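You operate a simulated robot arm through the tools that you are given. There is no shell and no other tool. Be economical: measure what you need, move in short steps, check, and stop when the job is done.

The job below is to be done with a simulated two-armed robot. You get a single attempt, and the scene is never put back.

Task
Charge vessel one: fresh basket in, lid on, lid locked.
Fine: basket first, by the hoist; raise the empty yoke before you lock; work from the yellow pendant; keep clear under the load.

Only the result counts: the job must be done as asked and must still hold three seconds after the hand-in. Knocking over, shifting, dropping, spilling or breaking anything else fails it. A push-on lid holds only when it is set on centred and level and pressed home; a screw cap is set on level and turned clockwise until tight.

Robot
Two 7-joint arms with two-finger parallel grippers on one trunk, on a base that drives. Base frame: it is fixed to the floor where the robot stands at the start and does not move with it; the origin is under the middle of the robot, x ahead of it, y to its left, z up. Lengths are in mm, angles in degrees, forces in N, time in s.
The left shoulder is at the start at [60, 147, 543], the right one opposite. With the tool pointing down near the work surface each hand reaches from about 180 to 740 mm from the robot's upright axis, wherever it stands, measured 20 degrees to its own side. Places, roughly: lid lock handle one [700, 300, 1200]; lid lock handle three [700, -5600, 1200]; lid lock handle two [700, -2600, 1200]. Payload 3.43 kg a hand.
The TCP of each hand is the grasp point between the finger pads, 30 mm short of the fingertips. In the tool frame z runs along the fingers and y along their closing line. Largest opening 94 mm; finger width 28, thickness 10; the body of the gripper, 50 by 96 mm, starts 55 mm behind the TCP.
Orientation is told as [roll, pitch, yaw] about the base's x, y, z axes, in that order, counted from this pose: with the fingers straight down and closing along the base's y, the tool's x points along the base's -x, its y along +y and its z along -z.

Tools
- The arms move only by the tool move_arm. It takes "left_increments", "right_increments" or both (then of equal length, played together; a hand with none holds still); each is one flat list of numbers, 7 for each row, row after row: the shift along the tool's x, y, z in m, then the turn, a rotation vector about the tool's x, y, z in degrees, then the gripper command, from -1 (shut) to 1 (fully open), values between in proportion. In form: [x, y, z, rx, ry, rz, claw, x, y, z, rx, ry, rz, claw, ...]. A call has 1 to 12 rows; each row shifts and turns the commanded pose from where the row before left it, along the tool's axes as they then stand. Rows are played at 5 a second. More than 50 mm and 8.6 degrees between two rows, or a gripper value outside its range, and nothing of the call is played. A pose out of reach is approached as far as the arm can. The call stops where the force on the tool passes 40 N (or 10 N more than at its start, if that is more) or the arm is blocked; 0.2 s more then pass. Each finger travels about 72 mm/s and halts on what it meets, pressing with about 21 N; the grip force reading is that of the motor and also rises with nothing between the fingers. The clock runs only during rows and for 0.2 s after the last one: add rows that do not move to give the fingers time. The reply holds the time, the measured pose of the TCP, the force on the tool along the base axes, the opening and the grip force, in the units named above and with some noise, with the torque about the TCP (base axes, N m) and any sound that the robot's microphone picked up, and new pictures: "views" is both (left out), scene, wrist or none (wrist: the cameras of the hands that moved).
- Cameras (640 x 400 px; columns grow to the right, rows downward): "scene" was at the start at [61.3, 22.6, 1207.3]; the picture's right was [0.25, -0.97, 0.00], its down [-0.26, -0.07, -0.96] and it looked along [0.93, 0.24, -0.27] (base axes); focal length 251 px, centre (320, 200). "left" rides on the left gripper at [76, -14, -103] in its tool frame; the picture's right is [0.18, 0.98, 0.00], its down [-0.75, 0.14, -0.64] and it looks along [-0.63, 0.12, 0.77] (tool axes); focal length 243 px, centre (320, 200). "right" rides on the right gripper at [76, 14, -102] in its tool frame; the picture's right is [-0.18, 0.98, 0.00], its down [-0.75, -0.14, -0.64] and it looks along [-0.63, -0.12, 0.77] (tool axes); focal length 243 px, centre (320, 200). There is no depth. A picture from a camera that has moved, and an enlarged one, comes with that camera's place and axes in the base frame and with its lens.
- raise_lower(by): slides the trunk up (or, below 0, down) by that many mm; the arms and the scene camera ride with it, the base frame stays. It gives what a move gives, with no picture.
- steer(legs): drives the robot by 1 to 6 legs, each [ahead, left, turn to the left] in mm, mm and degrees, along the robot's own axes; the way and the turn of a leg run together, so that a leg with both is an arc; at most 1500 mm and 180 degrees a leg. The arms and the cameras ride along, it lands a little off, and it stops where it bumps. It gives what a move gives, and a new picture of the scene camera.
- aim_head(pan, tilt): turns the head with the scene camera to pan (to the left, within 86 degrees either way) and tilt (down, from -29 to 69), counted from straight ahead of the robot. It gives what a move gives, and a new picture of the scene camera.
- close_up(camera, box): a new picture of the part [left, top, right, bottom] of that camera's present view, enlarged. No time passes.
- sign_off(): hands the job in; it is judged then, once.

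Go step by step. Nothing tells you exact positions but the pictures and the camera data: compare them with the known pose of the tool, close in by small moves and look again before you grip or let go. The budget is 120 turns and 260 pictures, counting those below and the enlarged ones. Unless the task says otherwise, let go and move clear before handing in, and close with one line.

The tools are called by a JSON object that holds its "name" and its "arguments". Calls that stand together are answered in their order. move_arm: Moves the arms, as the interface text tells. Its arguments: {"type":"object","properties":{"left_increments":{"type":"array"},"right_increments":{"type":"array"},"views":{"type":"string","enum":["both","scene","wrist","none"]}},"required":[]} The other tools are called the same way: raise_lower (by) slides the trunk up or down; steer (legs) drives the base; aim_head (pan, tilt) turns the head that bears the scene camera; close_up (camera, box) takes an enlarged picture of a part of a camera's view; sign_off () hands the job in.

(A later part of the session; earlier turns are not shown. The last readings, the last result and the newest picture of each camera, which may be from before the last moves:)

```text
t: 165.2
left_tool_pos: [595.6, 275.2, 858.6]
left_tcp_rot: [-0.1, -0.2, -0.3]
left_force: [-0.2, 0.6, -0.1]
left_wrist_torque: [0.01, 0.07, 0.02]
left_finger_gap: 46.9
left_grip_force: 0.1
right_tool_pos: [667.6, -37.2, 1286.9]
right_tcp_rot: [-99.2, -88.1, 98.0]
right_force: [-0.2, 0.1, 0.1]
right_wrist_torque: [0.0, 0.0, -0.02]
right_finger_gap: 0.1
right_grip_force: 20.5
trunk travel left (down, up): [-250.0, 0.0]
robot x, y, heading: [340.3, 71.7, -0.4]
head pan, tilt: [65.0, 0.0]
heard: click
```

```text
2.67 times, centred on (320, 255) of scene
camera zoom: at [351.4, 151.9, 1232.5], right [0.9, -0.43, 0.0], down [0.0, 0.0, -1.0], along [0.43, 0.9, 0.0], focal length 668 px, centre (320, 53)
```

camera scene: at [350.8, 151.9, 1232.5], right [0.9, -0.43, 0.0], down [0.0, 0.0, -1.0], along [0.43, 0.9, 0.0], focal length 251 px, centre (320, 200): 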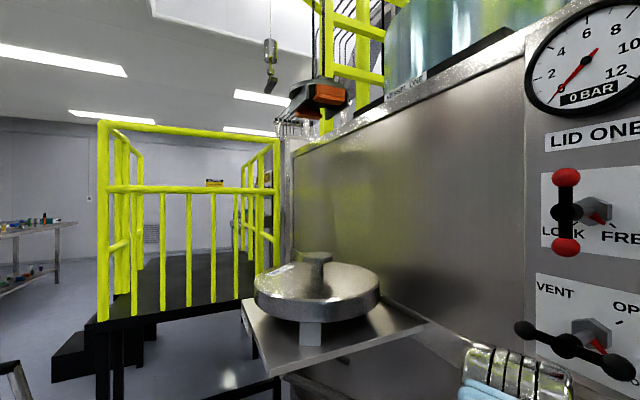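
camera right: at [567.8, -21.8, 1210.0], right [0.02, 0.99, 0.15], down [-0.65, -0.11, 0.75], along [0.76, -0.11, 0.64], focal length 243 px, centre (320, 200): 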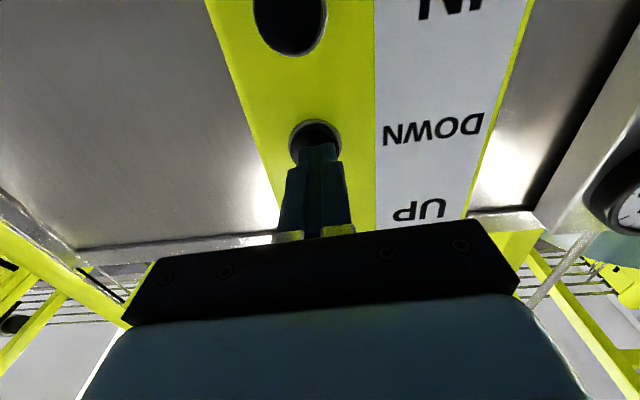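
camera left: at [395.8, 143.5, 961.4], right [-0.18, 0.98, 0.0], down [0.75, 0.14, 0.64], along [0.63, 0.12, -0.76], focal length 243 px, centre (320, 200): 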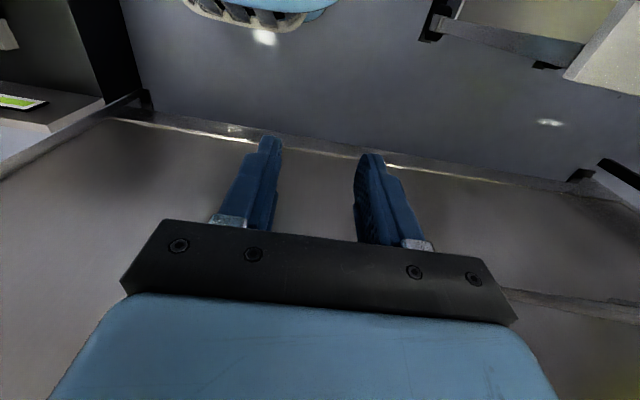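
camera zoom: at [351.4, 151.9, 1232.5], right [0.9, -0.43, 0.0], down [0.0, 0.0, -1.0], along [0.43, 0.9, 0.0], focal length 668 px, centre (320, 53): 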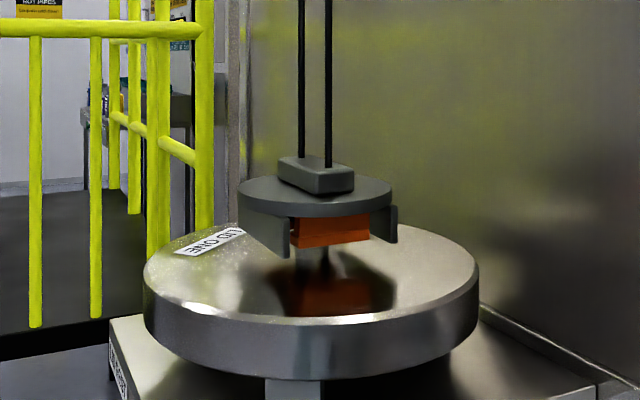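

The jaws have closed inward around the knob. I go to UP, checking the display on the way.

{"name": "move_arm", "arguments": {"right_increments": [-0.03, 0, -0.006, 0, -4, 0, -1, -0.03, 0, 0, 0, -4, 0, -1, 0, 0, 0, 0, 0, 0, -1], "views": "wrist"}}

```text
t: 166.0
left_tool_pos: [595.2, 277.1, 857.9]
left_tcp_rot: [0.0, -0.1, -0.4]
left_force: [0.1, 0.2, 0.4]
left_wrist_torque: [0.04, 0.02, -0.01]
left_finger_gap: 46.9
left_grip_force: 0.1
right_tool_pos: [659.2, -34.0, 1348.5]
right_tcp_rot: [-167.4, -81.5, 166.6]
right_force: [0.7, -0.6, -1.0]
right_wrist_torque: [0.01, -0.01, -0.04]
right_finger_gap: 0.2
right_grip_force: 21.1
trunk travel left (down, up): [-250.0, 0.0]
robot x, y, heading: [344.2, 72.2, -0.3]
head pan, tilt: [65.0, 0.0]
camera right: at [568.9, -21.8, 1257.7], right [-0.01, 0.99, 0.15], down [-0.75, -0.11, 0.66], along [0.67, -0.11, 0.74], focal length 243 px, centre (320, 200)
```

right: 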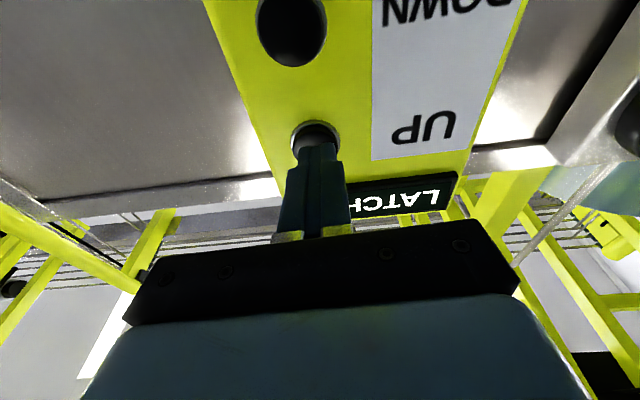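

LATCHED on the lid. I press UP briefly first to check it lifts cleanly and level.

{"name": "move_arm", "arguments": {"right_increments": [0, -0.005, 0.015, 0, 0, 0, -1, 0, 0, 0.015, 0, 0, 0, -1, 0, 0, 0, 0, 0, 0, -1, 0, 0, 0, 0, 0, 0, -1, 0, 0, 0, 0, 0, 0, -1, 0, 0, 0, 0, 0, 0, -1], "views": "scene"}}

```text
t: 167.4
left_tool_pos: [594.4, 276.3, 858.6]
left_tcp_rot: [0.0, -0.2, -0.3]
left_force: [0.2, -0.5, 0.3]
left_wrist_torque: [0.0, 0.01, 0.0]
left_finger_gap: 47.2
left_grip_force: 0.0
right_tool_pos: [688.2, -40.9, 1353.0]
right_tcp_rot: [-167.7, -81.3, 166.7]
right_force: [-10.0, 0.1, -4.6]
right_wrist_torque: [0.01, 0.21, 0.06]
right_finger_gap: 0.1
right_grip_force: 21.7
trunk travel left (down, up): [-250.0, 0.0]
robot x, y, heading: [341.7, 73.8, -0.1]
head pan, tilt: [65.0, 0.0]
heard: click
camera scene: at [349.9, 151.9, 1232.5], right [0.9, -0.43, 0.0], down [0.0, 0.0, -1.0], along [0.43, 0.9, 0.0], focal length 251 px, centre (320, 200)
```

scene: 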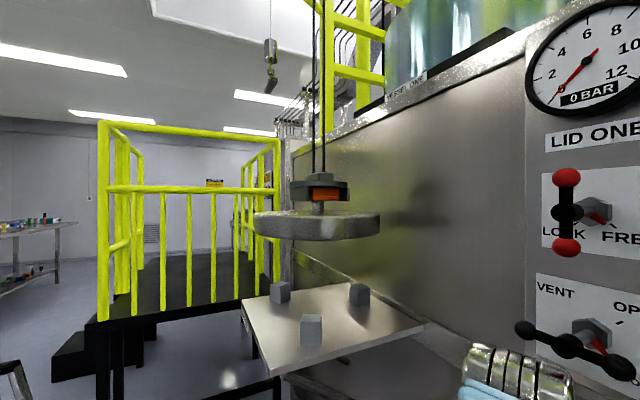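

It lifts level. I hold UP to the top.

{"name": "move_arm", "arguments": {"right_increments": [0, 0, 0, 0, 0, 0, -1, 0, 0, 0, 0, 0, 0, -1, 0, 0, 0, 0, 0, 0, -1, 0, 0, 0, 0, 0, 0, -1, 0, 0, 0, 0, 0, 0, -1, 0, 0, 0, 0, 0, 0, -1, 0, 0, 0, 0, 0, 0, -1, 0, 0, 0, 0, 0, 0, -1, 0, 0, 0, 0, 0, 0, -1, 0, 0, 0, 0, 0, 0, -1, 0, 0, 0, 0, 0, 0, -1, 0, 0, 0, 0, 0, 0, -1], "views": "none"}}

{"name": "aim_head", "arguments": {"pan": 40, "tilt": -29}}

{"name": "move_arm", "arguments": {"right_increments": [0, 0, 0, 0, 0, 0, -1, 0, 0, 0, 0, 0, 0, -1, 0, 0, 0, 0, 0, 0, -1, 0, 0, 0, 0, 0, 0, -1, 0, 0, 0, 0, 0, 0, -1, 0, 0, 0, 0, 0, 0, -1, 0, 0, 0, 0, 0, 0, -1, 0, 0, 0, 0, 0, 0, -1], "views": "scene"}}

```text
t: 170.0
left_tool_pos: [594.6, 276.2, 857.6]
left_tcp_rot: [-0.1, -0.1, -0.4]
left_force: [0.4, -0.3, -0.5]
left_wrist_torque: [0.01, 0.01, 0.02]
left_finger_gap: 47.2
left_grip_force: 0.1
right_tool_pos: [688.0, -40.4, 1352.5]
right_tcp_rot: [-167.7, -81.4, 166.7]
right_force: [-8.6, 0.3, -0.4]
right_wrist_torque: [-0.02, 0.07, 0.04]
right_finger_gap: 0.0
right_grip_force: 20.7
trunk travel left (down, up): [-250.0, 0.0]
robot x, y, heading: [343.7, 72.6, -0.2]
head pan, tilt: [65.0, 0.0]
```

```text
t: 170.9
left_tool_pos: [595.2, 275.9, 858.5]
left_tcp_rot: [-0.1, -0.1, -0.5]
left_force: [-0.3, -0.7, 0.4]
left_wrist_torque: [0.0, 0.01, 0.0]
left_finger_gap: 47.2
left_grip_force: 0.1
right_tool_pos: [687.3, -39.8, 1353.1]
right_tcp_rot: [-167.5, -81.4, 166.8]
right_force: [-9.8, 0.9, 0.2]
right_wrist_torque: [-0.01, 0.04, 0.02]
right_finger_gap: 0.0
right_grip_force: 20.9
trunk travel left (down, up): [-250.0, 0.0]
robot x, y, heading: [341.9, 76.8, -0.1]
head pan, tilt: [40.0, -28.6]
camera scene: at [362.8, 113.5, 1272.6], right [0.64, -0.77, 0.0], down [0.37, 0.31, -0.88], along [0.67, 0.56, 0.48], focal length 251 px, centre (320, 200)
```

scene: 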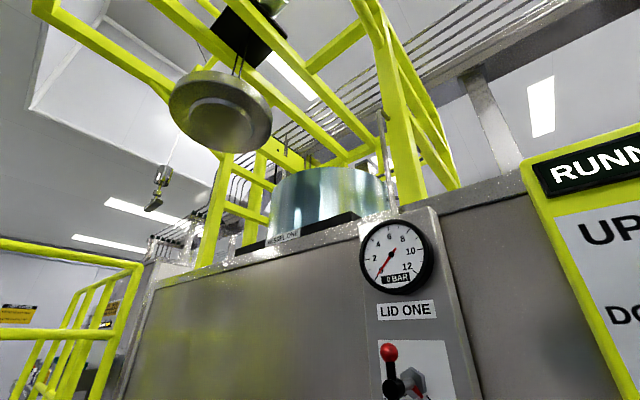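

```text
t: 172.7
left_tool_pos: [595.0, 276.9, 858.0]
left_tcp_rot: [-0.1, -0.2, -0.4]
left_force: [1.2, 0.0, 0.6]
left_wrist_torque: [0.02, -0.04, 0.0]
left_finger_gap: 46.8
left_grip_force: 0.0
right_tool_pos: [689.2, -40.9, 1352.6]
right_tcp_rot: [-167.6, -81.4, 166.6]
right_force: [-9.6, 0.6, -0.2]
right_wrist_torque: [0.0, 0.08, 0.05]
right_finger_gap: 0.0
right_grip_force: 20.9
trunk travel left (down, up): [-250.0, 0.0]
robot x, y, heading: [344.8, 70.7, -0.1]
head pan, tilt: [40.0, -28.6]
camera scene: at [362.8, 113.4, 1272.6], right [0.64, -0.77, 0.0], down [0.37, 0.31, -0.88], along [0.67, 0.56, 0.48], focal length 251 px, centre (320, 200)
```

scene: 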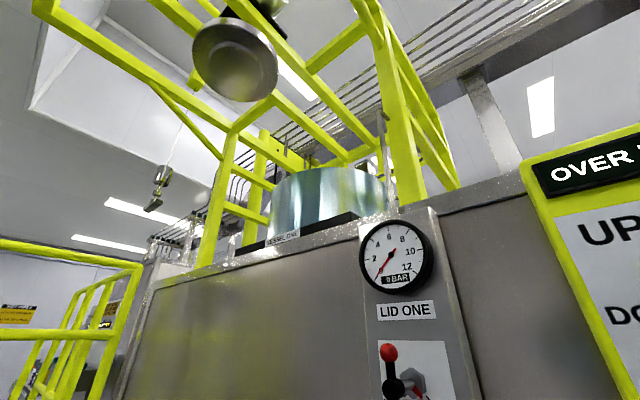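

At the top. Now over to IN, press and hold to the vessel stop.

{"name": "move_arm", "arguments": {"right_increments": [0, 0, -0.022, 0, 2, 0, -1, 0.045, 0, 0, 0, 2, 0, -1, 0.045, 0, 0, 0, 2, 0, -1, 0.043, 0, 0, 0, 2, 0, -1, 0, 0, 0, 0, 0, 0, -1], "views": "wrist"}}

```text
t: 173.9
left_tool_pos: [596.2, 275.9, 859.0]
left_tcp_rot: [-0.2, -0.3, -0.4]
left_force: [0.4, 0.5, -0.3]
left_wrist_torque: [0.02, 0.01, -0.03]
left_finger_gap: 47.1
left_grip_force: 0.2
right_tool_pos: [677.1, -46.3, 1214.6]
right_tcp_rot: [-100.6, -88.1, 99.6]
right_force: [0.3, 0.0, -0.4]
right_wrist_torque: [0.01, 0.01, 0.0]
right_finger_gap: 0.0
right_grip_force: 21.2
trunk travel left (down, up): [-250.0, 0.0]
robot x, y, heading: [340.1, 72.1, -0.4]
head pan, tilt: [40.0, -28.6]
camera right: at [576.3, -33.6, 1138.4], right [0.02, 0.99, 0.15], down [-0.65, -0.11, 0.75], along [0.76, -0.11, 0.64], focal length 243 px, centre (320, 200)
```

right: 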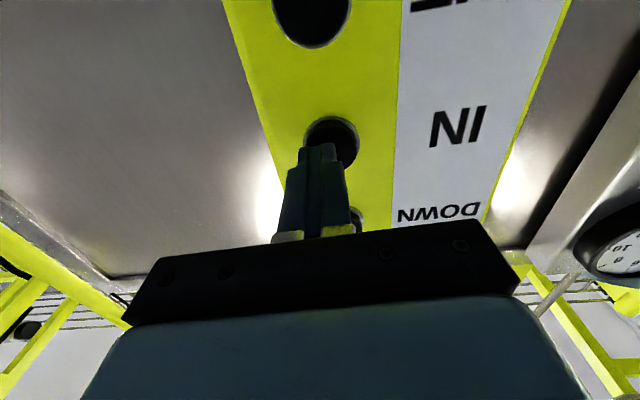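

{"name": "move_arm", "arguments": {"right_increments": [0, 0.004, 0.012, 0, 0, 0, -1, 0, 0, 0, 0, 0, 0, -1, 0, 0, 0, 0, 0, 0, -1, 0, 0, 0, 0, 0, 0, -1, 0, 0, 0, 0, 0, 0, -1, 0, 0, 0, 0, 0, 0, -1, 0, 0, 0, 0, 0, 0, -1, 0, 0, 0, 0, 0, 0, -1, 0, 0, 0, 0, 0, 0, -1, 0, 0, 0, 0, 0, 0, -1, 0, 0, 0, 0, 0, 0, -1, 0, 0, 0, 0, 0, 0, -1], "views": "scene"}}

{"name": "move_arm", "arguments": {"right_increments": [0, 0, 0, 0, 0, 0, -1, 0, 0, 0, 0, 0, 0, -1, 0, 0, 0, 0, 0, 0, -1, 0, 0, 0, 0, 0, 0, -1, 0, 0, 0, 0, 0, 0, -1, 0, 0, 0, 0, 0, 0, -1, 0, 0, 0, 0, 0, 0, -1, 0, 0, 0, 0, 0, 0, -1, 0, 0, 0, 0, 0, 0, -1, 0, 0, 0, 0, 0, 0, -1, 0, 0, 0, 0, 0, 0, -1, 0, 0, -0.02, 0, 0, 0, -1], "views": "scene"}}

```text
t: 176.5
left_tool_pos: [594.6, 275.9, 858.7]
left_tcp_rot: [-0.1, -0.2, -0.4]
left_force: [0.1, 0.4, 0.2]
left_wrist_torque: [0.01, 0.0, -0.01]
left_finger_gap: 47.0
left_grip_force: 0.1
right_tool_pos: [688.5, -42.7, 1215.7]
right_tcp_rot: [-102.3, -88.1, 101.2]
right_force: [-7.2, -1.9, -0.3]
right_wrist_torque: [-0.03, 0.05, -0.07]
right_finger_gap: 0.1
right_grip_force: 21.2
trunk travel left (down, up): [-250.0, 0.0]
robot x, y, heading: [341.7, 73.5, -0.3]
head pan, tilt: [40.0, -28.6]
heard: click
camera scene: at [363.2, 113.0, 1272.6], right [0.64, -0.77, 0.0], down [0.37, 0.31, -0.88], along [0.67, 0.56, 0.48], focal length 251 px, centre (320, 200)
```

scene: 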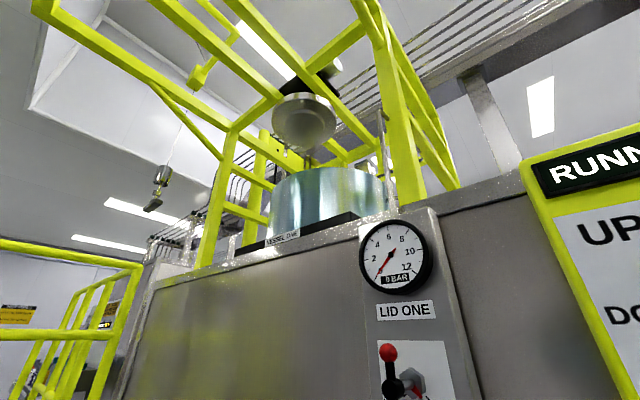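

```text
t: 179.1
left_tool_pos: [596.0, 276.1, 857.9]
left_tcp_rot: [-0.1, -0.1, -0.4]
left_force: [-0.5, 0.3, -0.2]
left_wrist_torque: [-0.04, -0.01, 0.0]
left_finger_gap: 46.8
left_grip_force: 0.0
right_tool_pos: [670.2, -41.4, 1215.4]
right_tcp_rot: [-98.4, -88.2, 97.4]
right_force: [1.0, -0.1, 0.4]
right_wrist_torque: [0.03, 0.0, 0.01]
right_finger_gap: 0.0
right_grip_force: 20.1
trunk travel left (down, up): [-250.0, 0.0]
robot x, y, heading: [339.8, 71.7, -0.3]
head pan, tilt: [40.0, -28.6]
camera scene: at [364.4, 113.3, 1272.6], right [0.64, -0.77, 0.0], down [0.37, 0.31, -0.88], along [0.68, 0.56, 0.48], focal length 251 px, centre (320, 200)
```

scene: 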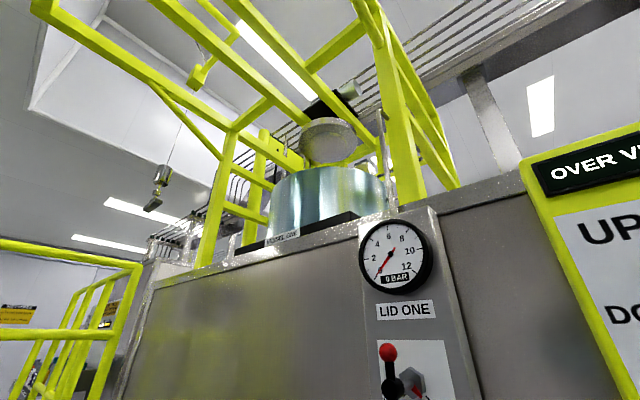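

OVER VESSEL with the lid. Now DOWN.

{"name": "move_arm", "arguments": {"right_increments": [-0.035, 0, 0, 0, 0, 0, -1, -0.037, 0, 0, 0, 0, 0, -1, 0, 0, 0, 0, 0, 0, -1, 0, 0, 0.019, 0, 0, 0, -1, 0, 0, 0, 0, 0, 0, -1, 0, 0, 0, 0, 0, 0, -1, 0, 0, 0, 0, 0, 0, -1], "views": "scene"}}

{"name": "move_arm", "arguments": {"right_increments": [0, 0, 0, 0, 0, 0, -1, 0, 0, 0, 0, 0, 0, -1, 0, 0, 0, 0, 0, 0, -1, 0, 0, 0, 0, 0, 0, -1, 0, 0, 0, 0, 0, 0, -1, 0, 0, 0, 0, 0, 0, -1], "views": "scene"}}

```text
t: 180.7
left_tool_pos: [595.6, 275.1, 858.4]
left_tcp_rot: [-0.1, -0.2, -0.3]
left_force: [0.0, 0.8, 0.1]
left_wrist_torque: [0.01, 0.01, 0.0]
left_finger_gap: 46.8
left_grip_force: 0.1
right_tool_pos: [686.7, -39.0, 1288.0]
right_tcp_rot: [-102.4, -88.1, 101.4]
right_force: [-3.7, 0.0, 0.6]
right_wrist_torque: [0.03, -0.03, -0.02]
right_finger_gap: 0.1
right_grip_force: 20.6
trunk travel left (down, up): [-250.0, 0.0]
robot x, y, heading: [341.2, 74.5, -0.4]
head pan, tilt: [40.0, -28.6]
heard: click
camera scene: at [363.7, 113.3, 1272.6], right [0.64, -0.77, 0.0], down [0.37, 0.31, -0.88], along [0.68, 0.56, 0.48], focal length 251 px, centre (320, 200)
```

scene: 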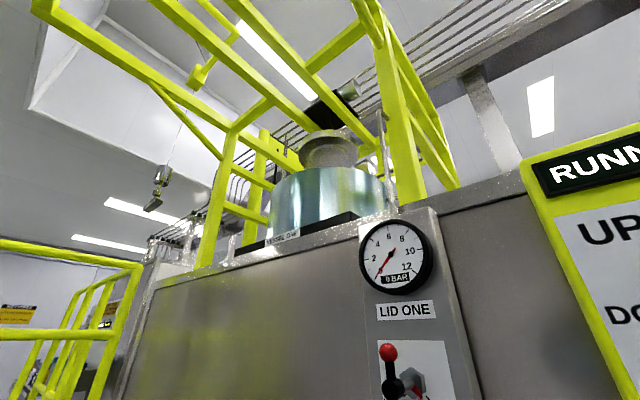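

```text
t: 182.1
left_tool_pos: [594.2, 275.2, 858.1]
left_tcp_rot: [-0.1, -0.2, -0.4]
left_force: [0.4, 0.3, 0.4]
left_wrist_torque: [0.02, -0.02, -0.02]
left_finger_gap: 47.0
left_grip_force: 0.0
right_tool_pos: [687.3, -39.9, 1287.0]
right_tcp_rot: [-100.8, -88.1, 99.8]
right_force: [-3.6, 0.5, 0.9]
right_wrist_torque: [0.02, 0.01, 0.03]
right_finger_gap: 0.0
right_grip_force: 21.2
trunk travel left (down, up): [-250.0, 0.0]
robot x, y, heading: [341.0, 70.9, -0.5]
head pan, tilt: [40.0, -28.6]
camera scene: at [363.7, 113.4, 1272.6], right [0.64, -0.77, 0.0], down [0.37, 0.31, -0.88], along [0.68, 0.56, 0.48], focal length 251 px, centre (320, 200)
```

scene: 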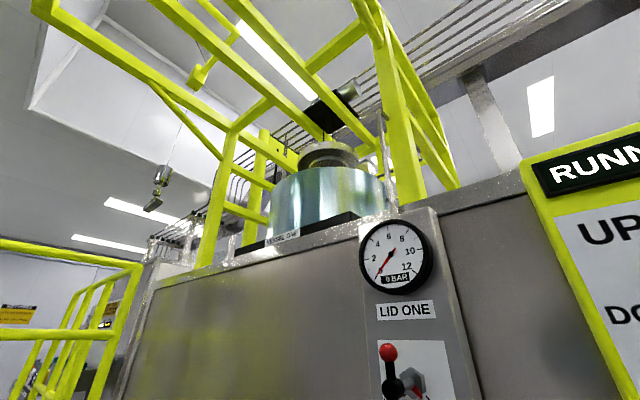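

{"name": "move_arm", "arguments": {"right_increments": [0, 0, 0.001, 0, 0, 0, -1, 0, 0, 0, 0, 0, 0, -1, 0, 0, 0, 0, 0, 0, -1, 0, 0, 0, 0, 0, 0, -1, 0, 0, 0, 0, 0, 0, -1, 0, 0, 0, 0, 0, 0, -1, 0, 0, 0, 0, 0, 0, -1], "views": "scene"}}

{"name": "move_arm", "arguments": {"right_increments": [0, 0, 0, 0, 0, 0, -1, 0, 0, 0, 0, 0, 0, -1, 0, 0, 0, 0, 0, 0, -1, 0, 0, 0, 0, 0, 0, -1, 0, 0, 0, 0, 0, 0, -1], "views": "scene"}}

```text
t: 183.7
left_tool_pos: [594.5, 274.4, 857.9]
left_tcp_rot: [-0.1, -0.2, -0.3]
left_force: [-0.4, -0.1, 0.0]
left_wrist_torque: [0.03, -0.04, -0.02]
left_finger_gap: 47.0
left_grip_force: 0.2
right_tool_pos: [687.3, -40.7, 1287.8]
right_tcp_rot: [-101.1, -88.1, 100.0]
right_force: [-4.5, 0.0, -1.2]
right_wrist_torque: [-0.05, 0.08, -0.01]
right_finger_gap: 0.3
right_grip_force: 21.1
trunk travel left (down, up): [-250.0, 0.0]
robot x, y, heading: [342.8, 71.6, -0.5]
head pan, tilt: [40.0, -28.6]
camera scene: at [363.6, 113.1, 1272.6], right [0.64, -0.77, 0.0], down [0.37, 0.31, -0.88], along [0.68, 0.56, 0.48], focal length 251 px, centre (320, 200)
```

scene: 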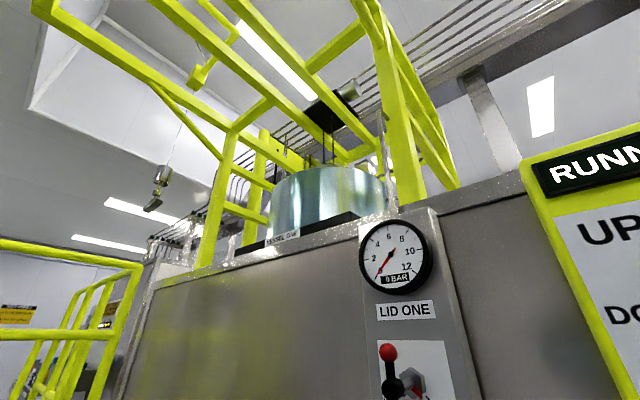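

```text
t: 184.9
left_tool_pos: [595.6, 275.3, 857.2]
left_tcp_rot: [-0.1, -0.2, -0.3]
left_force: [0.3, -0.7, -0.2]
left_wrist_torque: [0.0, 0.01, 0.04]
left_finger_gap: 47.0
left_grip_force: 0.0
right_tool_pos: [689.4, -39.8, 1287.7]
right_tcp_rot: [-101.2, -88.0, 100.2]
right_force: [-5.3, -0.5, -1.8]
right_wrist_torque: [-0.01, 0.09, -0.05]
right_finger_gap: 0.1
right_grip_force: 21.3
trunk travel left (down, up): [-250.0, 0.0]
robot x, y, heading: [343.8, 75.4, -0.5]
head pan, tilt: [40.0, -28.6]
camera scene: at [363.6, 113.1, 1272.6], right [0.64, -0.77, 0.0], down [0.37, 0.31, -0.88], along [0.68, 0.56, 0.48], focal length 251 px, centre (320, 200)
```

scene: 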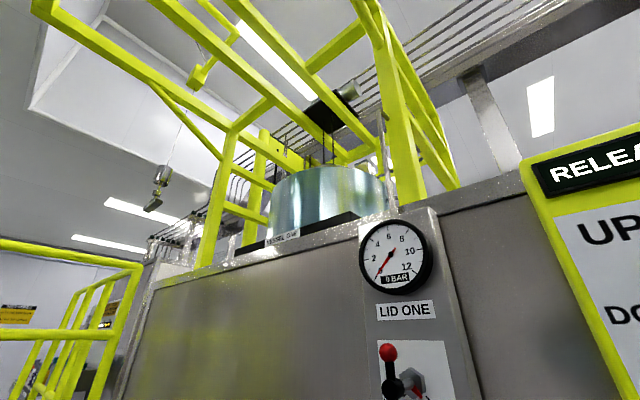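

RELEASED: the lid is set on. I let go and move to UP to raise the empty yoke before locking.

{"name": "move_arm", "arguments": {"right_increments": [0, 0, -0.025, 0, 0, 0, -1, -0.03, 0, 0, 0, -4, 0, -1, -0.03, 0, 0, 0, -4, 0, -1, 0, 0, 0, 0, 0, 0, -1, 0, 0, 0.015, 0, 0, 0, -1, 0, 0, 0.013, 0, 0, 0, -1, 0, 0, 0, 0, 0, 0, -1, 0, 0, 0, 0, 0, 0, -1, 0, 0, 0, 0, 0, 0, -1, 0, 0, 0, 0, 0, 0, -1, 0, 0, 0, 0, 0, 0, -1, 0, 0, 0, 0, 0, 0, -1], "views": "wrist"}}

{"name": "move_arm", "arguments": {"right_increments": [0, 0, 0, 0, 0, 0, -1, 0, 0, 0, 0, 0, 0, -1, 0, 0, 0, 0, 0, 0, -1, 0, 0, 0, 0, 0, 0, -1, 0, 0, 0, 0, 0, 0, -1, 0, 0, 0, 0, 0, 0, -1, 0, 0, 0, 0, 0, 0, -1, 0, 0, 0, 0, 0, 0, -1, 0, 0, 0, 0, 0, 0, -1, 0, 0, 0, 0, 0, 0, -1, 0, 0, 0, 0, 0, 0, -1, 0, 0, 0, 0, 0, 0, -1], "views": "scene"}}

```text
t: 187.5
left_tool_pos: [594.2, 276.1, 858.6]
left_tcp_rot: [-0.1, -0.3, -0.4]
left_force: [0.1, 0.2, -0.5]
left_wrist_torque: [-0.02, 0.0, 0.02]
left_finger_gap: 46.9
left_grip_force: 0.1
right_tool_pos: [688.4, -37.3, 1352.3]
right_tcp_rot: [-167.7, -81.5, 166.9]
right_force: [-8.5, 0.0, -2.7]
right_wrist_torque: [-0.01, 0.11, -0.03]
right_finger_gap: 0.0
right_grip_force: 21.0
trunk travel left (down, up): [-250.0, 0.0]
robot x, y, heading: [342.6, 69.4, -0.3]
head pan, tilt: [40.0, -28.6]
heard: click
camera right: at [599.0, -24.5, 1262.1], right [-0.01, 0.99, 0.15], down [-0.75, -0.11, 0.66], along [0.66, -0.11, 0.74], focal length 243 px, centre (320, 200)
```

right: 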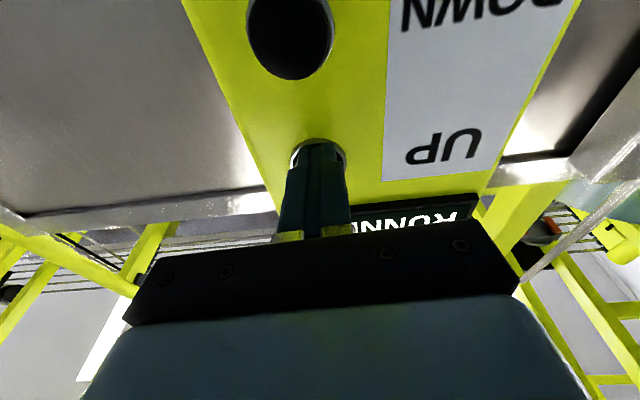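

```text
t: 190.1
left_tool_pos: [594.0, 276.0, 858.1]
left_tcp_rot: [0.0, -0.2, -0.4]
left_force: [-0.6, 0.2, -0.3]
left_wrist_torque: [-0.01, -0.02, 0.01]
left_finger_gap: 46.9
left_grip_force: 0.0
right_tool_pos: [687.7, -36.7, 1352.8]
right_tcp_rot: [-167.7, -81.4, 166.7]
right_force: [-7.5, 0.1, -0.3]
right_wrist_torque: [0.04, 0.01, -0.04]
right_finger_gap: 0.1
right_grip_force: 20.7
trunk travel left (down, up): [-250.0, 0.0]
robot x, y, heading: [342.8, 74.5, -0.4]
head pan, tilt: [40.0, -28.6]
camera scene: at [363.1, 113.3, 1272.6], right [0.64, -0.77, 0.0], down [0.37, 0.31, -0.88], along [0.67, 0.56, 0.48], focal length 251 px, centre (320, 200)
```

scene: 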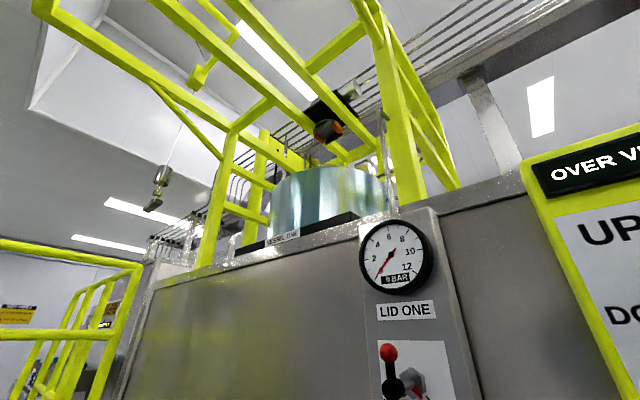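

Yoke is up and empty over the vessel. I withdraw the right hand and look closely at the lock lever.

{"name": "move_arm", "arguments": {"right_increments": [0, 0, -0.03, 0, 2, 0, -1, 0.04, 0, -0.02, 0, 2, 0, -1, 0.04, 0, -0.02, 0, 2, 0, -1, 0.04, 0, -0.02, 0, 2, 0, -1, 0.04, 0, -0.02, 0, 0, 0, -1, 0.04, 0, -0.02, 0, 0, 0, -1], "views": "none"}}

{"name": "aim_head", "arguments": {"pan": 35, "tilt": 5}}

{"name": "close_up", "arguments": {"camera": "scene", "box": [280, 120, 520, 270]}}

```text
t: 191.5
left_tool_pos: [595.7, 275.7, 858.8]
left_tcp_rot: [-0.2, -0.1, -0.5]
left_force: [0.1, 0.8, -0.4]
left_wrist_torque: [-0.01, 0.03, -0.01]
left_finger_gap: 47.1
left_grip_force: 0.0
right_tool_pos: [569.3, -43.0, 1143.7]
right_tcp_rot: [-100.7, -88.2, 99.7]
right_force: [-0.1, -0.1, 0.2]
right_wrist_torque: [0.0, -0.03, -0.01]
right_finger_gap: 0.2
right_grip_force: 21.2
trunk travel left (down, up): [-250.0, 0.0]
robot x, y, heading: [340.1, 70.1, -0.4]
head pan, tilt: [40.0, -28.6]
```

```text
t: 192.5
left_tool_pos: [596.1, 275.9, 858.4]
left_tcp_rot: [-0.2, -0.2, -0.4]
left_force: [0.4, -0.5, 0.5]
left_wrist_torque: [0.01, 0.0, -0.01]
left_finger_gap: 46.7
left_grip_force: 0.1
right_tool_pos: [568.8, -42.0, 1143.1]
right_tcp_rot: [-100.2, -88.2, 99.1]
right_force: [-0.3, 0.7, 0.3]
right_wrist_torque: [0.0, 0.02, 0.0]
right_finger_gap: 0.0
right_grip_force: 21.3
trunk travel left (down, up): [-250.0, 0.0]
robot x, y, heading: [344.5, 72.1, -0.1]
head pan, tilt: [35.0, 5.0]
camera scene: at [388.2, 122.8, 1224.6], right [0.57, -0.82, 0.0], down [-0.07, -0.05, -1.0], along [0.82, 0.57, -0.09], focal length 251 px, centre (320, 200)
```

scene: 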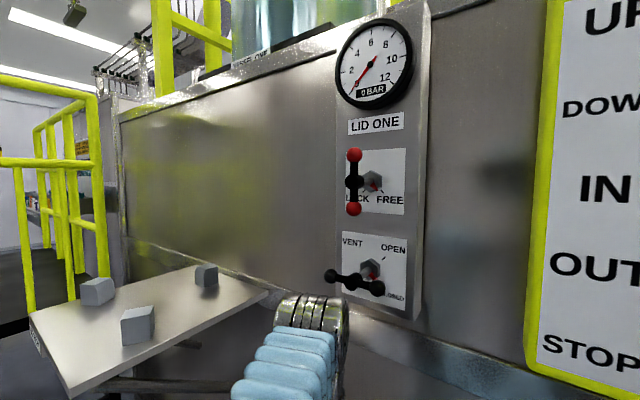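

```text
2.67 times, centred on (400, 195) of scene
camera zoom: at [388.2, 122.8, 1224.6], right [0.57, -0.82, 0.0], down [-0.07, -0.05, -1.0], along [0.82, 0.57, -0.09], focal length 668 px, centre (107, 213)
```

zoom: 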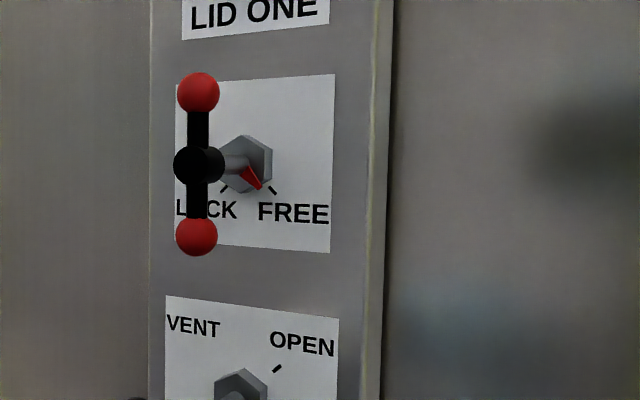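

Pointer is at FREE (lower right); LOCK is lower left, so the T-handle must turn 90° clockwise; hub at about (699, 281, 1217), balls ±37 above/below. I'll push the top ball rightwards with the closed left hand; first raise and level that hand.

{"name": "aim_head", "arguments": {"pan": 10, "tilt": 5}}

{"name": "move_arm", "arguments": {"left_increments": [0.02, 0, -0.04, 0, 0, 0, -1, 0.02, 0, -0.04, 0, 0, 0, -1, 0, 0, -0.04, 0, 0, 0, -1, 0, 0, -0.025, 0, 0, 0, -1, 0, 0, 0, 0, -8.5, 0, -1, 0, 0, 0, 0, -8.5, 0, -1, 0, 0, 0, 0, -8.5, 0, -1, 0, 0, 0, 0, -8.5, 0, -1, 0, 0, 0, 0, -8.5, 0, -1, 0, 0, 0, 0, -8.5, 0, -1, 0, 0, 0, 0, -8.5, 0, -1], "views": "scene"}}

```text
t: 193.4
left_tool_pos: [595.6, 276.5, 857.6]
left_tcp_rot: [0.0, -0.2, -0.4]
left_force: [-0.8, 0.8, 0.2]
left_wrist_torque: [0.02, 0.02, -0.02]
left_finger_gap: 46.9
left_grip_force: 0.2
right_tool_pos: [569.0, -40.4, 1142.4]
right_tcp_rot: [-100.1, -88.1, 99.2]
right_force: [-0.3, -0.1, 0.4]
right_wrist_torque: [0.03, -0.01, -0.03]
right_finger_gap: 0.0
right_grip_force: 21.0
trunk travel left (down, up): [-250.0, 0.0]
robot x, y, heading: [342.9, 70.9, -0.2]
head pan, tilt: [10.0, 5.0]
camera scene: at [403.2, 86.1, 1224.6], right [0.17, -0.99, 0.0], down [-0.09, -0.01, -1.0], along [0.98, 0.17, -0.09], focal length 251 px, centre (320, 200)
```

scene: 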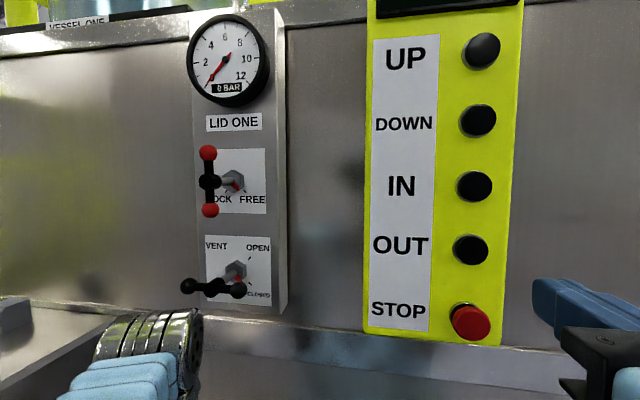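

```text
t: 195.8
left_tool_pos: [657.0, 214.8, 1000.6]
left_tcp_rot: [-4.1, -59.3, 3.0]
left_force: [-0.2, 0.5, -0.5]
left_wrist_torque: [0.0, 0.02, 0.02]
left_finger_gap: 0.0
left_grip_force: 20.6
left hand out of reach, approached as far as the arm can: row 4, 6, 7, 8, 9, 10, 11
right_tool_pos: [569.3, -41.2, 1143.0]
right_tcp_rot: [-100.1, -88.1, 99.2]
right_force: [0.1, -1.1, -0.3]
right_wrist_torque: [0.01, -0.03, 0.03]
right_finger_gap: 0.1
right_grip_force: 21.4
trunk travel left (down, up): [-250.0, 0.0]
robot x, y, heading: [340.4, 73.3, -0.2]
head pan, tilt: [10.0, 5.0]
camera scene: at [403.2, 85.8, 1224.6], right [0.17, -0.99, 0.0], down [-0.09, -0.01, -1.0], along [0.98, 0.17, -0.09], focal length 251 px, centre (320, 200)
```

scene: 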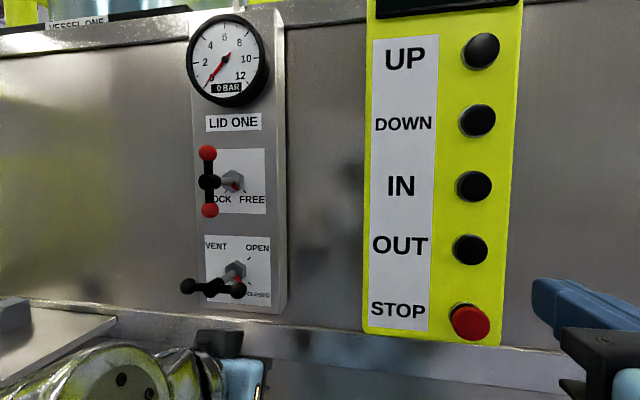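

The hand is close to the panel; I back the base off 90 mm for space, then finish levelling.

{"name": "steer", "arguments": {"legs": [[-90, 0, 0]]}}

{"name": "move_arm", "arguments": {"left_increments": [0, 0, 0, 0, -8, 0, -1, 0, 0, 0, 0, -8, 0, -1, 0, 0, 0, 0, -8, 0, -1, 0, 0, 0, 0, -5, 0, -1, -0.03, 0, 0, 0, 0, 0, -1, -0.04, 0, 0, 0, 0, 0, -1, 0, 0, 0, 0, 0, 0, -1], "views": "both"}}

```text
t: 196.9
left_tool_pos: [566.6, 215.3, 999.7]
left_tcp_rot: [-3.9, -59.3, 2.8]
left_force: [-1.1, 0.3, 0.2]
left_wrist_torque: [0.0, -0.02, -0.02]
left_finger_gap: 0.0
left_grip_force: 21.5
right_tool_pos: [479.3, -42.4, 1143.7]
right_tcp_rot: [-99.8, -88.1, 98.7]
right_force: [0.6, 0.4, -0.2]
right_wrist_torque: [0.01, 0.0, -0.02]
right_finger_gap: 0.1
right_grip_force: 20.8
trunk travel left (down, up): [-250.0, 0.0]
robot x, y, heading: [250.6, 74.0, -0.2]
head pan, tilt: [10.0, 5.0]
camera scene: at [314.9, 86.4, 1224.6], right [0.17, -0.99, 0.0], down [-0.09, -0.01, -1.0], along [0.98, 0.17, -0.09], focal length 251 px, centre (320, 200)
```

scene: 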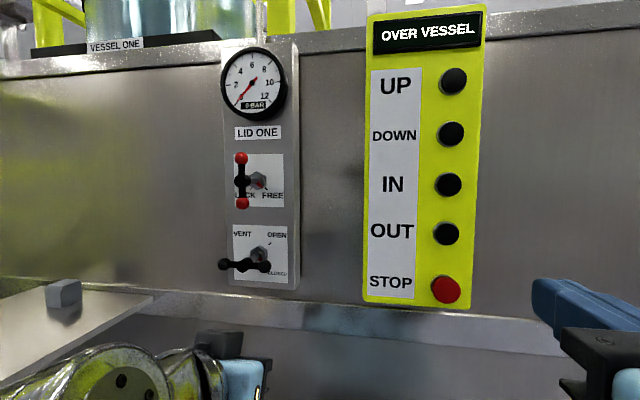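

```text
t: 197.9
left_tool_pos: [599.5, 233.9, 993.2]
left_tcp_rot: [-64.3, -78.9, 61.6]
left_force: [0.5, -0.3, 0.4]
left_wrist_torque: [0.0, 0.04, -0.01]
left_finger_gap: 0.0
left_grip_force: 20.9
left hand out of reach, approached as far as the arm can: row 1, 2, 5
right_tool_pos: [479.6, -41.4, 1143.9]
right_tcp_rot: [-101.2, -88.2, 100.2]
right_force: [-0.2, 0.3, 0.4]
right_wrist_torque: [0.01, 0.02, -0.02]
right_finger_gap: 0.0
right_grip_force: 21.0
trunk travel left (down, up): [-250.0, 0.0]
robot x, y, heading: [251.5, 71.9, -0.5]
head pan, tilt: [10.0, 5.0]
stopped in row 5 (left hand): the arm was blocked; the commanded pose is now the measured one
camera scene: at [314.6, 86.4, 1224.6], right [0.17, -0.99, 0.0], down [-0.09, -0.01, -1.0], along [0.98, 0.17, -0.09], focal length 251 px, centre (320, 200)
camera left: at [489.1, 212.7, 930.7], right [0.02, 0.94, -0.35], down [-0.56, 0.3, 0.77], along [0.83, 0.18, 0.53], focal length 243 px, centre (320, 200)
```

scene: 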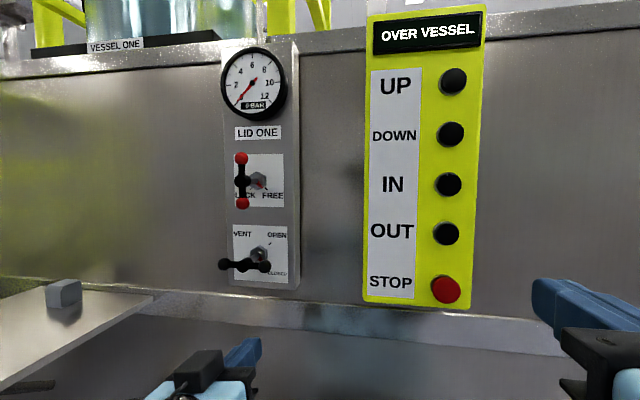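
left: 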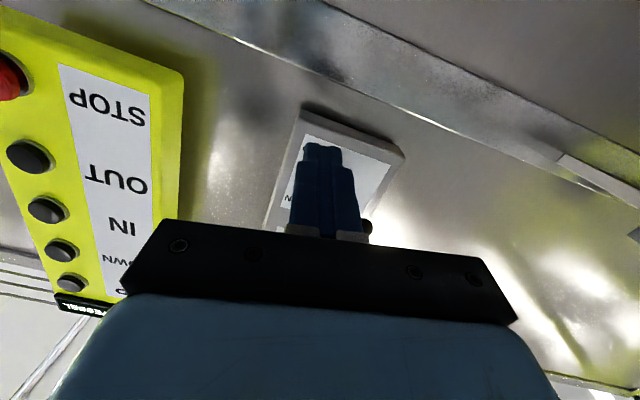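

Level now. I move it up (and slightly back) to see that it travels freely.

{"name": "move_arm", "arguments": {"left_increments": [-0.032, -0.006, -0.012, 0, 0, 0, -1, -0.032, -0.006, -0.012, 0, 0, 0, -1, -0.032, -0.006, -0.012, 0, 0, 0, -1, -0.032, -0.006, -0.01, 0, 0, 0, -1, 0, 0, 0, 0, 0, 0, -1], "views": "wrist"}}

```text
t: 199.1
left_tool_pos: [597.7, 207.3, 1126.9]
left_tcp_rot: [-63.9, -79.2, 61.5]
left_force: [-0.7, 0.4, -0.9]
left_wrist_torque: [0.0, 0.0, 0.02]
left_finger_gap: 0.2
left_grip_force: 21.5
left hand out of reach, approached as far as the arm can: row 1, 2, 3, 4
right_tool_pos: [480.3, -41.2, 1143.4]
right_tcp_rot: [-100.5, -88.1, 99.4]
right_force: [-0.3, 0.2, -0.5]
right_wrist_torque: [-0.03, 0.0, 0.03]
right_finger_gap: 0.0
right_grip_force: 20.7
trunk travel left (down, up): [-250.0, 0.0]
robot x, y, heading: [254.5, 71.6, -0.5]
head pan, tilt: [10.0, 5.0]
camera left: at [488.6, 185.1, 1064.2], right [0.02, 0.94, -0.35], down [-0.57, 0.3, 0.77], along [0.82, 0.18, 0.54], focal length 243 px, centre (320, 200)
```

left: 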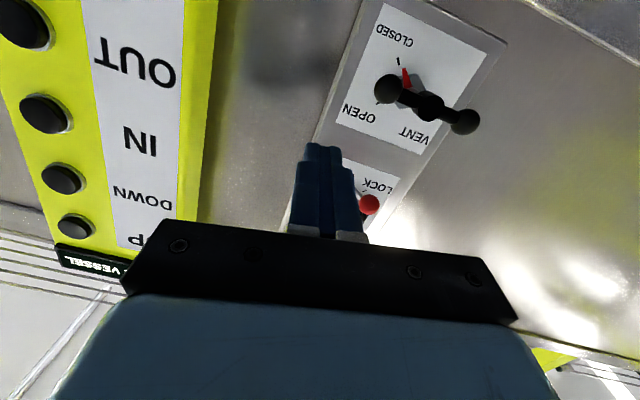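

Moves freely. I bring the closed fingers up-left of the top ball (y≈315, z≈1254), still back from the panel.

{"name": "move_arm", "arguments": {"left_increments": [-0.035, 0.021, -0.004, 0, 0, 0, -1, -0.035, 0.021, -0.004, 0, 0, 0, -1, -0.035, 0.021, -0.004, 0, 0, 0, -1, -0.035, 0.021, -0.004, 0, 0, 0, -1, 0, 0, 0, 0, 0, 0, -1], "views": "both"}}

```text
t: 200.3
left_tool_pos: [613.6, 303.4, 1256.2]
left_tcp_rot: [-64.1, -78.9, 61.6]
left_force: [0.4, 0.2, -1.2]
left_wrist_torque: [0.04, -0.03, -0.04]
left_finger_gap: 0.0
left_grip_force: 21.1
left hand out of reach, approached as far as the arm can: row 1, 2
right_tool_pos: [479.7, -41.9, 1143.9]
right_tcp_rot: [-100.3, -88.0, 99.2]
right_force: [-0.2, -0.3, 0.1]
right_wrist_torque: [0.01, -0.03, -0.03]
right_finger_gap: 0.0
right_grip_force: 20.7
trunk travel left (down, up): [-250.0, 0.0]
robot x, y, heading: [256.2, 72.6, -0.4]
head pan, tilt: [10.0, 5.0]
camera scene: at [314.7, 86.7, 1224.5], right [0.17, -0.99, 0.0], down [-0.09, -0.01, -1.0], along [0.98, 0.17, -0.09], focal length 251 px, centre (320, 200)
camera left: at [503.3, 282.7, 1193.0], right [0.02, 0.94, -0.35], down [-0.57, 0.3, 0.77], along [0.82, 0.18, 0.54], focal length 243 px, centre (320, 200)
```

scene: 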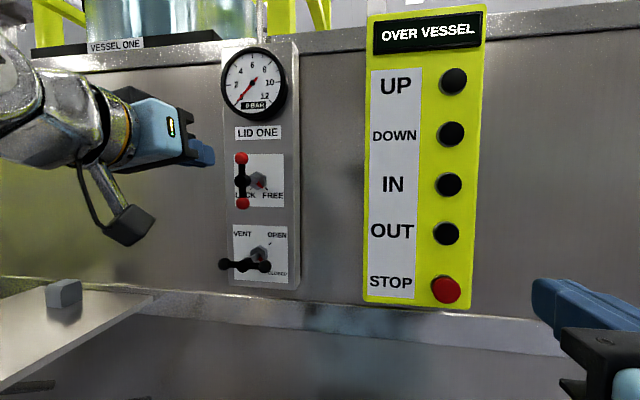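
left: 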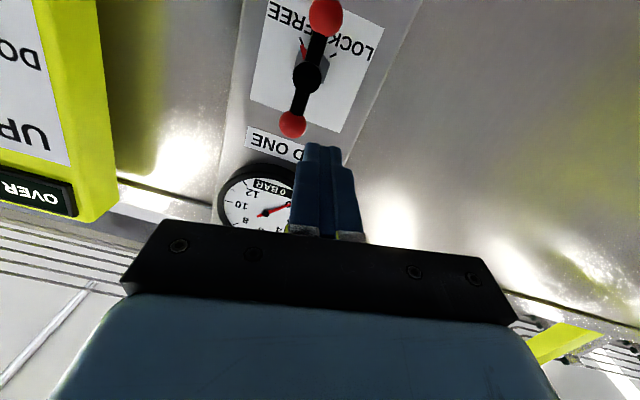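

Lever hub refined to (699, 280, 1219). I drive forward 45 mm and shift the fingertip to y≈312, left of the top ball.

{"name": "steer", "arguments": {"legs": [[45, 0, 0]]}}

{"name": "move_arm", "arguments": {"left_increments": [0, 0.01, 0, 0, 0, 0, -1, 0, 0, 0, 0, 0, 0, -1], "views": "both"}}

```text
t: 201.2
left_tool_pos: [658.2, 303.8, 1256.0]
left_tcp_rot: [-64.2, -79.1, 61.8]
left_force: [-0.6, 0.2, -0.3]
left_wrist_torque: [0.0, 0.03, 0.05]
left_finger_gap: 0.1
left_grip_force: 21.0
right_tool_pos: [526.0, -40.7, 1142.8]
right_tcp_rot: [-100.6, -88.2, 99.6]
right_force: [-0.5, -1.2, 0.2]
right_wrist_torque: [0.01, -0.01, 0.03]
right_finger_gap: 0.0
right_grip_force: 20.9
trunk travel left (down, up): [-250.0, 0.0]
robot x, y, heading: [300.6, 71.5, -0.3]
head pan, tilt: [10.0, 5.0]
camera scene: at [360.3, 86.2, 1224.6], right [0.17, -0.99, 0.0], down [-0.09, -0.01, -1.0], along [0.98, 0.17, -0.09], focal length 251 px, centre (320, 200)
```

scene: 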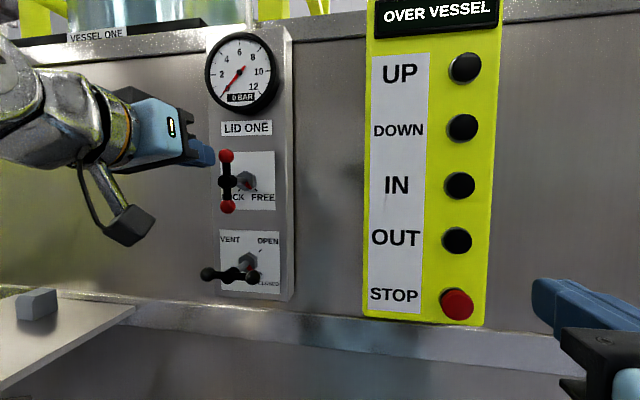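

```text
t: 201.8
left_tool_pos: [663.4, 312.0, 1257.2]
left_tcp_rot: [-63.8, -79.0, 61.3]
left_force: [0.1, -0.8, -0.3]
left_wrist_torque: [0.03, -0.01, -0.04]
left_finger_gap: 0.0
left_grip_force: 21.1
left hand out of reach, approached as far as the arm can: row 1
right_tool_pos: [526.2, -42.5, 1143.8]
right_tcp_rot: [-100.4, -88.1, 99.4]
right_force: [0.3, -1.1, 0.6]
right_wrist_torque: [-0.02, 0.02, 0.02]
right_finger_gap: 0.0
right_grip_force: 20.4
trunk travel left (down, up): [-250.0, 0.0]
robot x, y, heading: [298.3, 69.9, -0.1]
head pan, tilt: [10.0, 5.0]
camera scene: at [360.6, 86.3, 1224.6], right [0.17, -0.99, 0.0], down [-0.09, -0.01, -1.0], along [0.98, 0.17, -0.09], focal length 251 px, centre (320, 200)
camera left: at [553.1, 289.6, 1193.8], right [0.02, 0.94, -0.35], down [-0.56, 0.3, 0.77], along [0.82, 0.18, 0.53], focal length 243 px, centre (320, 200)
```

scene: 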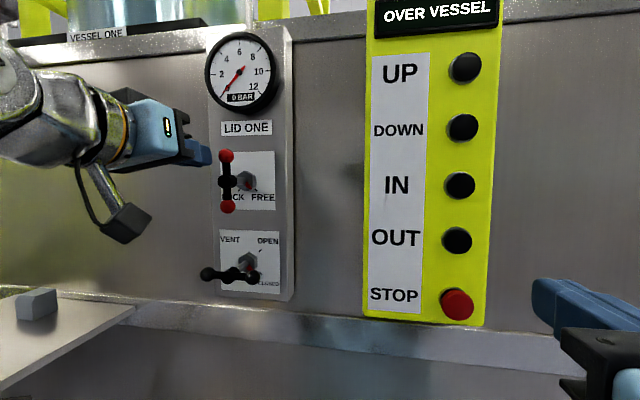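
left: 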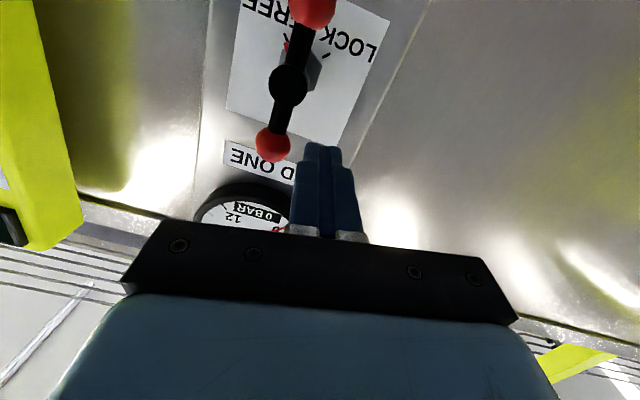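

The fingertip is left of the ball at the right height. I insert it by driving 17 mm forward, then push right by 30 mm.

{"name": "steer", "arguments": {"legs": [[17, 0, 0]]}}

{"name": "move_arm", "arguments": {"left_increments": [0, -0.012, 0, 0, 0, 0, -1, -0.002, -0.01, 0, 0, 0, 0, -1, -0.002, -0.01, 0, 0, 0, 0, -1, 0, 0, 0, 0, 0, 0, -1], "views": "both"}}

```text
t: 202.6
left_tool_pos: [680.0, 310.4, 1255.9]
left_tcp_rot: [-63.7, -79.0, 61.3]
left_force: [0.6, -0.3, -0.4]
left_wrist_torque: [-0.02, -0.01, 0.01]
left_finger_gap: 0.0
left_grip_force: 20.6
right_tool_pos: [542.8, -41.2, 1144.0]
right_tcp_rot: [-100.7, -88.1, 99.6]
right_force: [-0.5, 0.1, -0.9]
right_wrist_torque: [-0.01, 0.0, 0.01]
right_finger_gap: 0.1
right_grip_force: 21.2
trunk travel left (down, up): [-250.0, 0.0]
robot x, y, heading: [318.2, 70.6, -0.7]
head pan, tilt: [10.0, 5.0]
camera scene: at [377.4, 86.1, 1224.6], right [0.17, -0.99, 0.0], down [-0.09, -0.01, -1.0], along [0.98, 0.17, -0.09], focal length 251 px, centre (320, 200)
```

scene: 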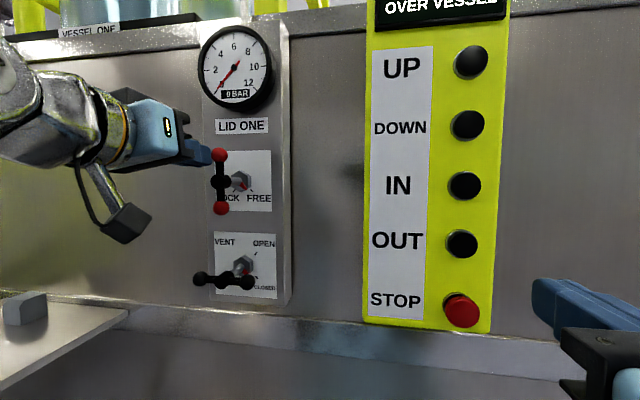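

```text
t: 203.6
left_tool_pos: [677.8, 279.8, 1265.2]
left_tcp_rot: [-64.1, -79.0, 61.4]
left_force: [1.6, 0.5, 0.0]
left_wrist_torque: [0.01, -0.02, -0.01]
left_finger_gap: 0.0
left_grip_force: 20.5
right_tool_pos: [544.5, -41.8, 1143.3]
right_tcp_rot: [-100.1, -88.1, 99.1]
right_force: [1.6, 0.1, 0.0]
right_wrist_torque: [0.01, 0.02, -0.01]
right_finger_gap: 0.0
right_grip_force: 20.8
trunk travel left (down, up): [-250.0, 0.0]
robot x, y, heading: [314.7, 75.7, -0.5]
head pan, tilt: [10.0, 5.0]
camera scene: at [377.8, 86.3, 1224.6], right [0.17, -0.99, 0.0], down [-0.09, -0.01, -1.0], along [0.98, 0.17, -0.09], focal length 251 px, centre (320, 200)
camera left: at [569.3, 258.2, 1202.9], right [0.02, 0.94, -0.35], down [-0.57, 0.3, 0.77], along [0.82, 0.18, 0.53], focal length 243 px, centre (320, 200)
```

scene: 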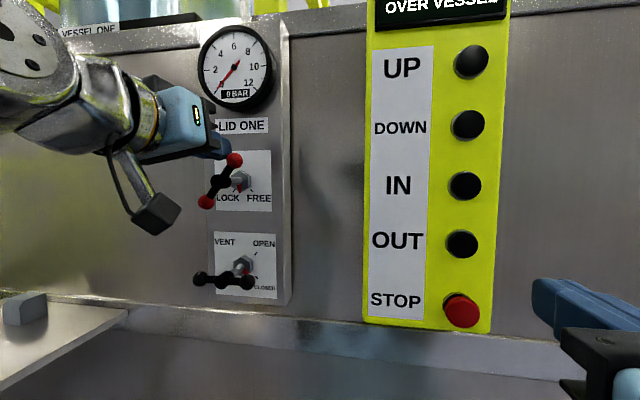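
left: 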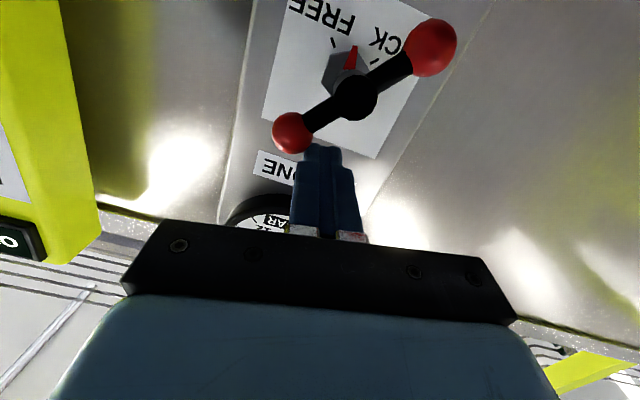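

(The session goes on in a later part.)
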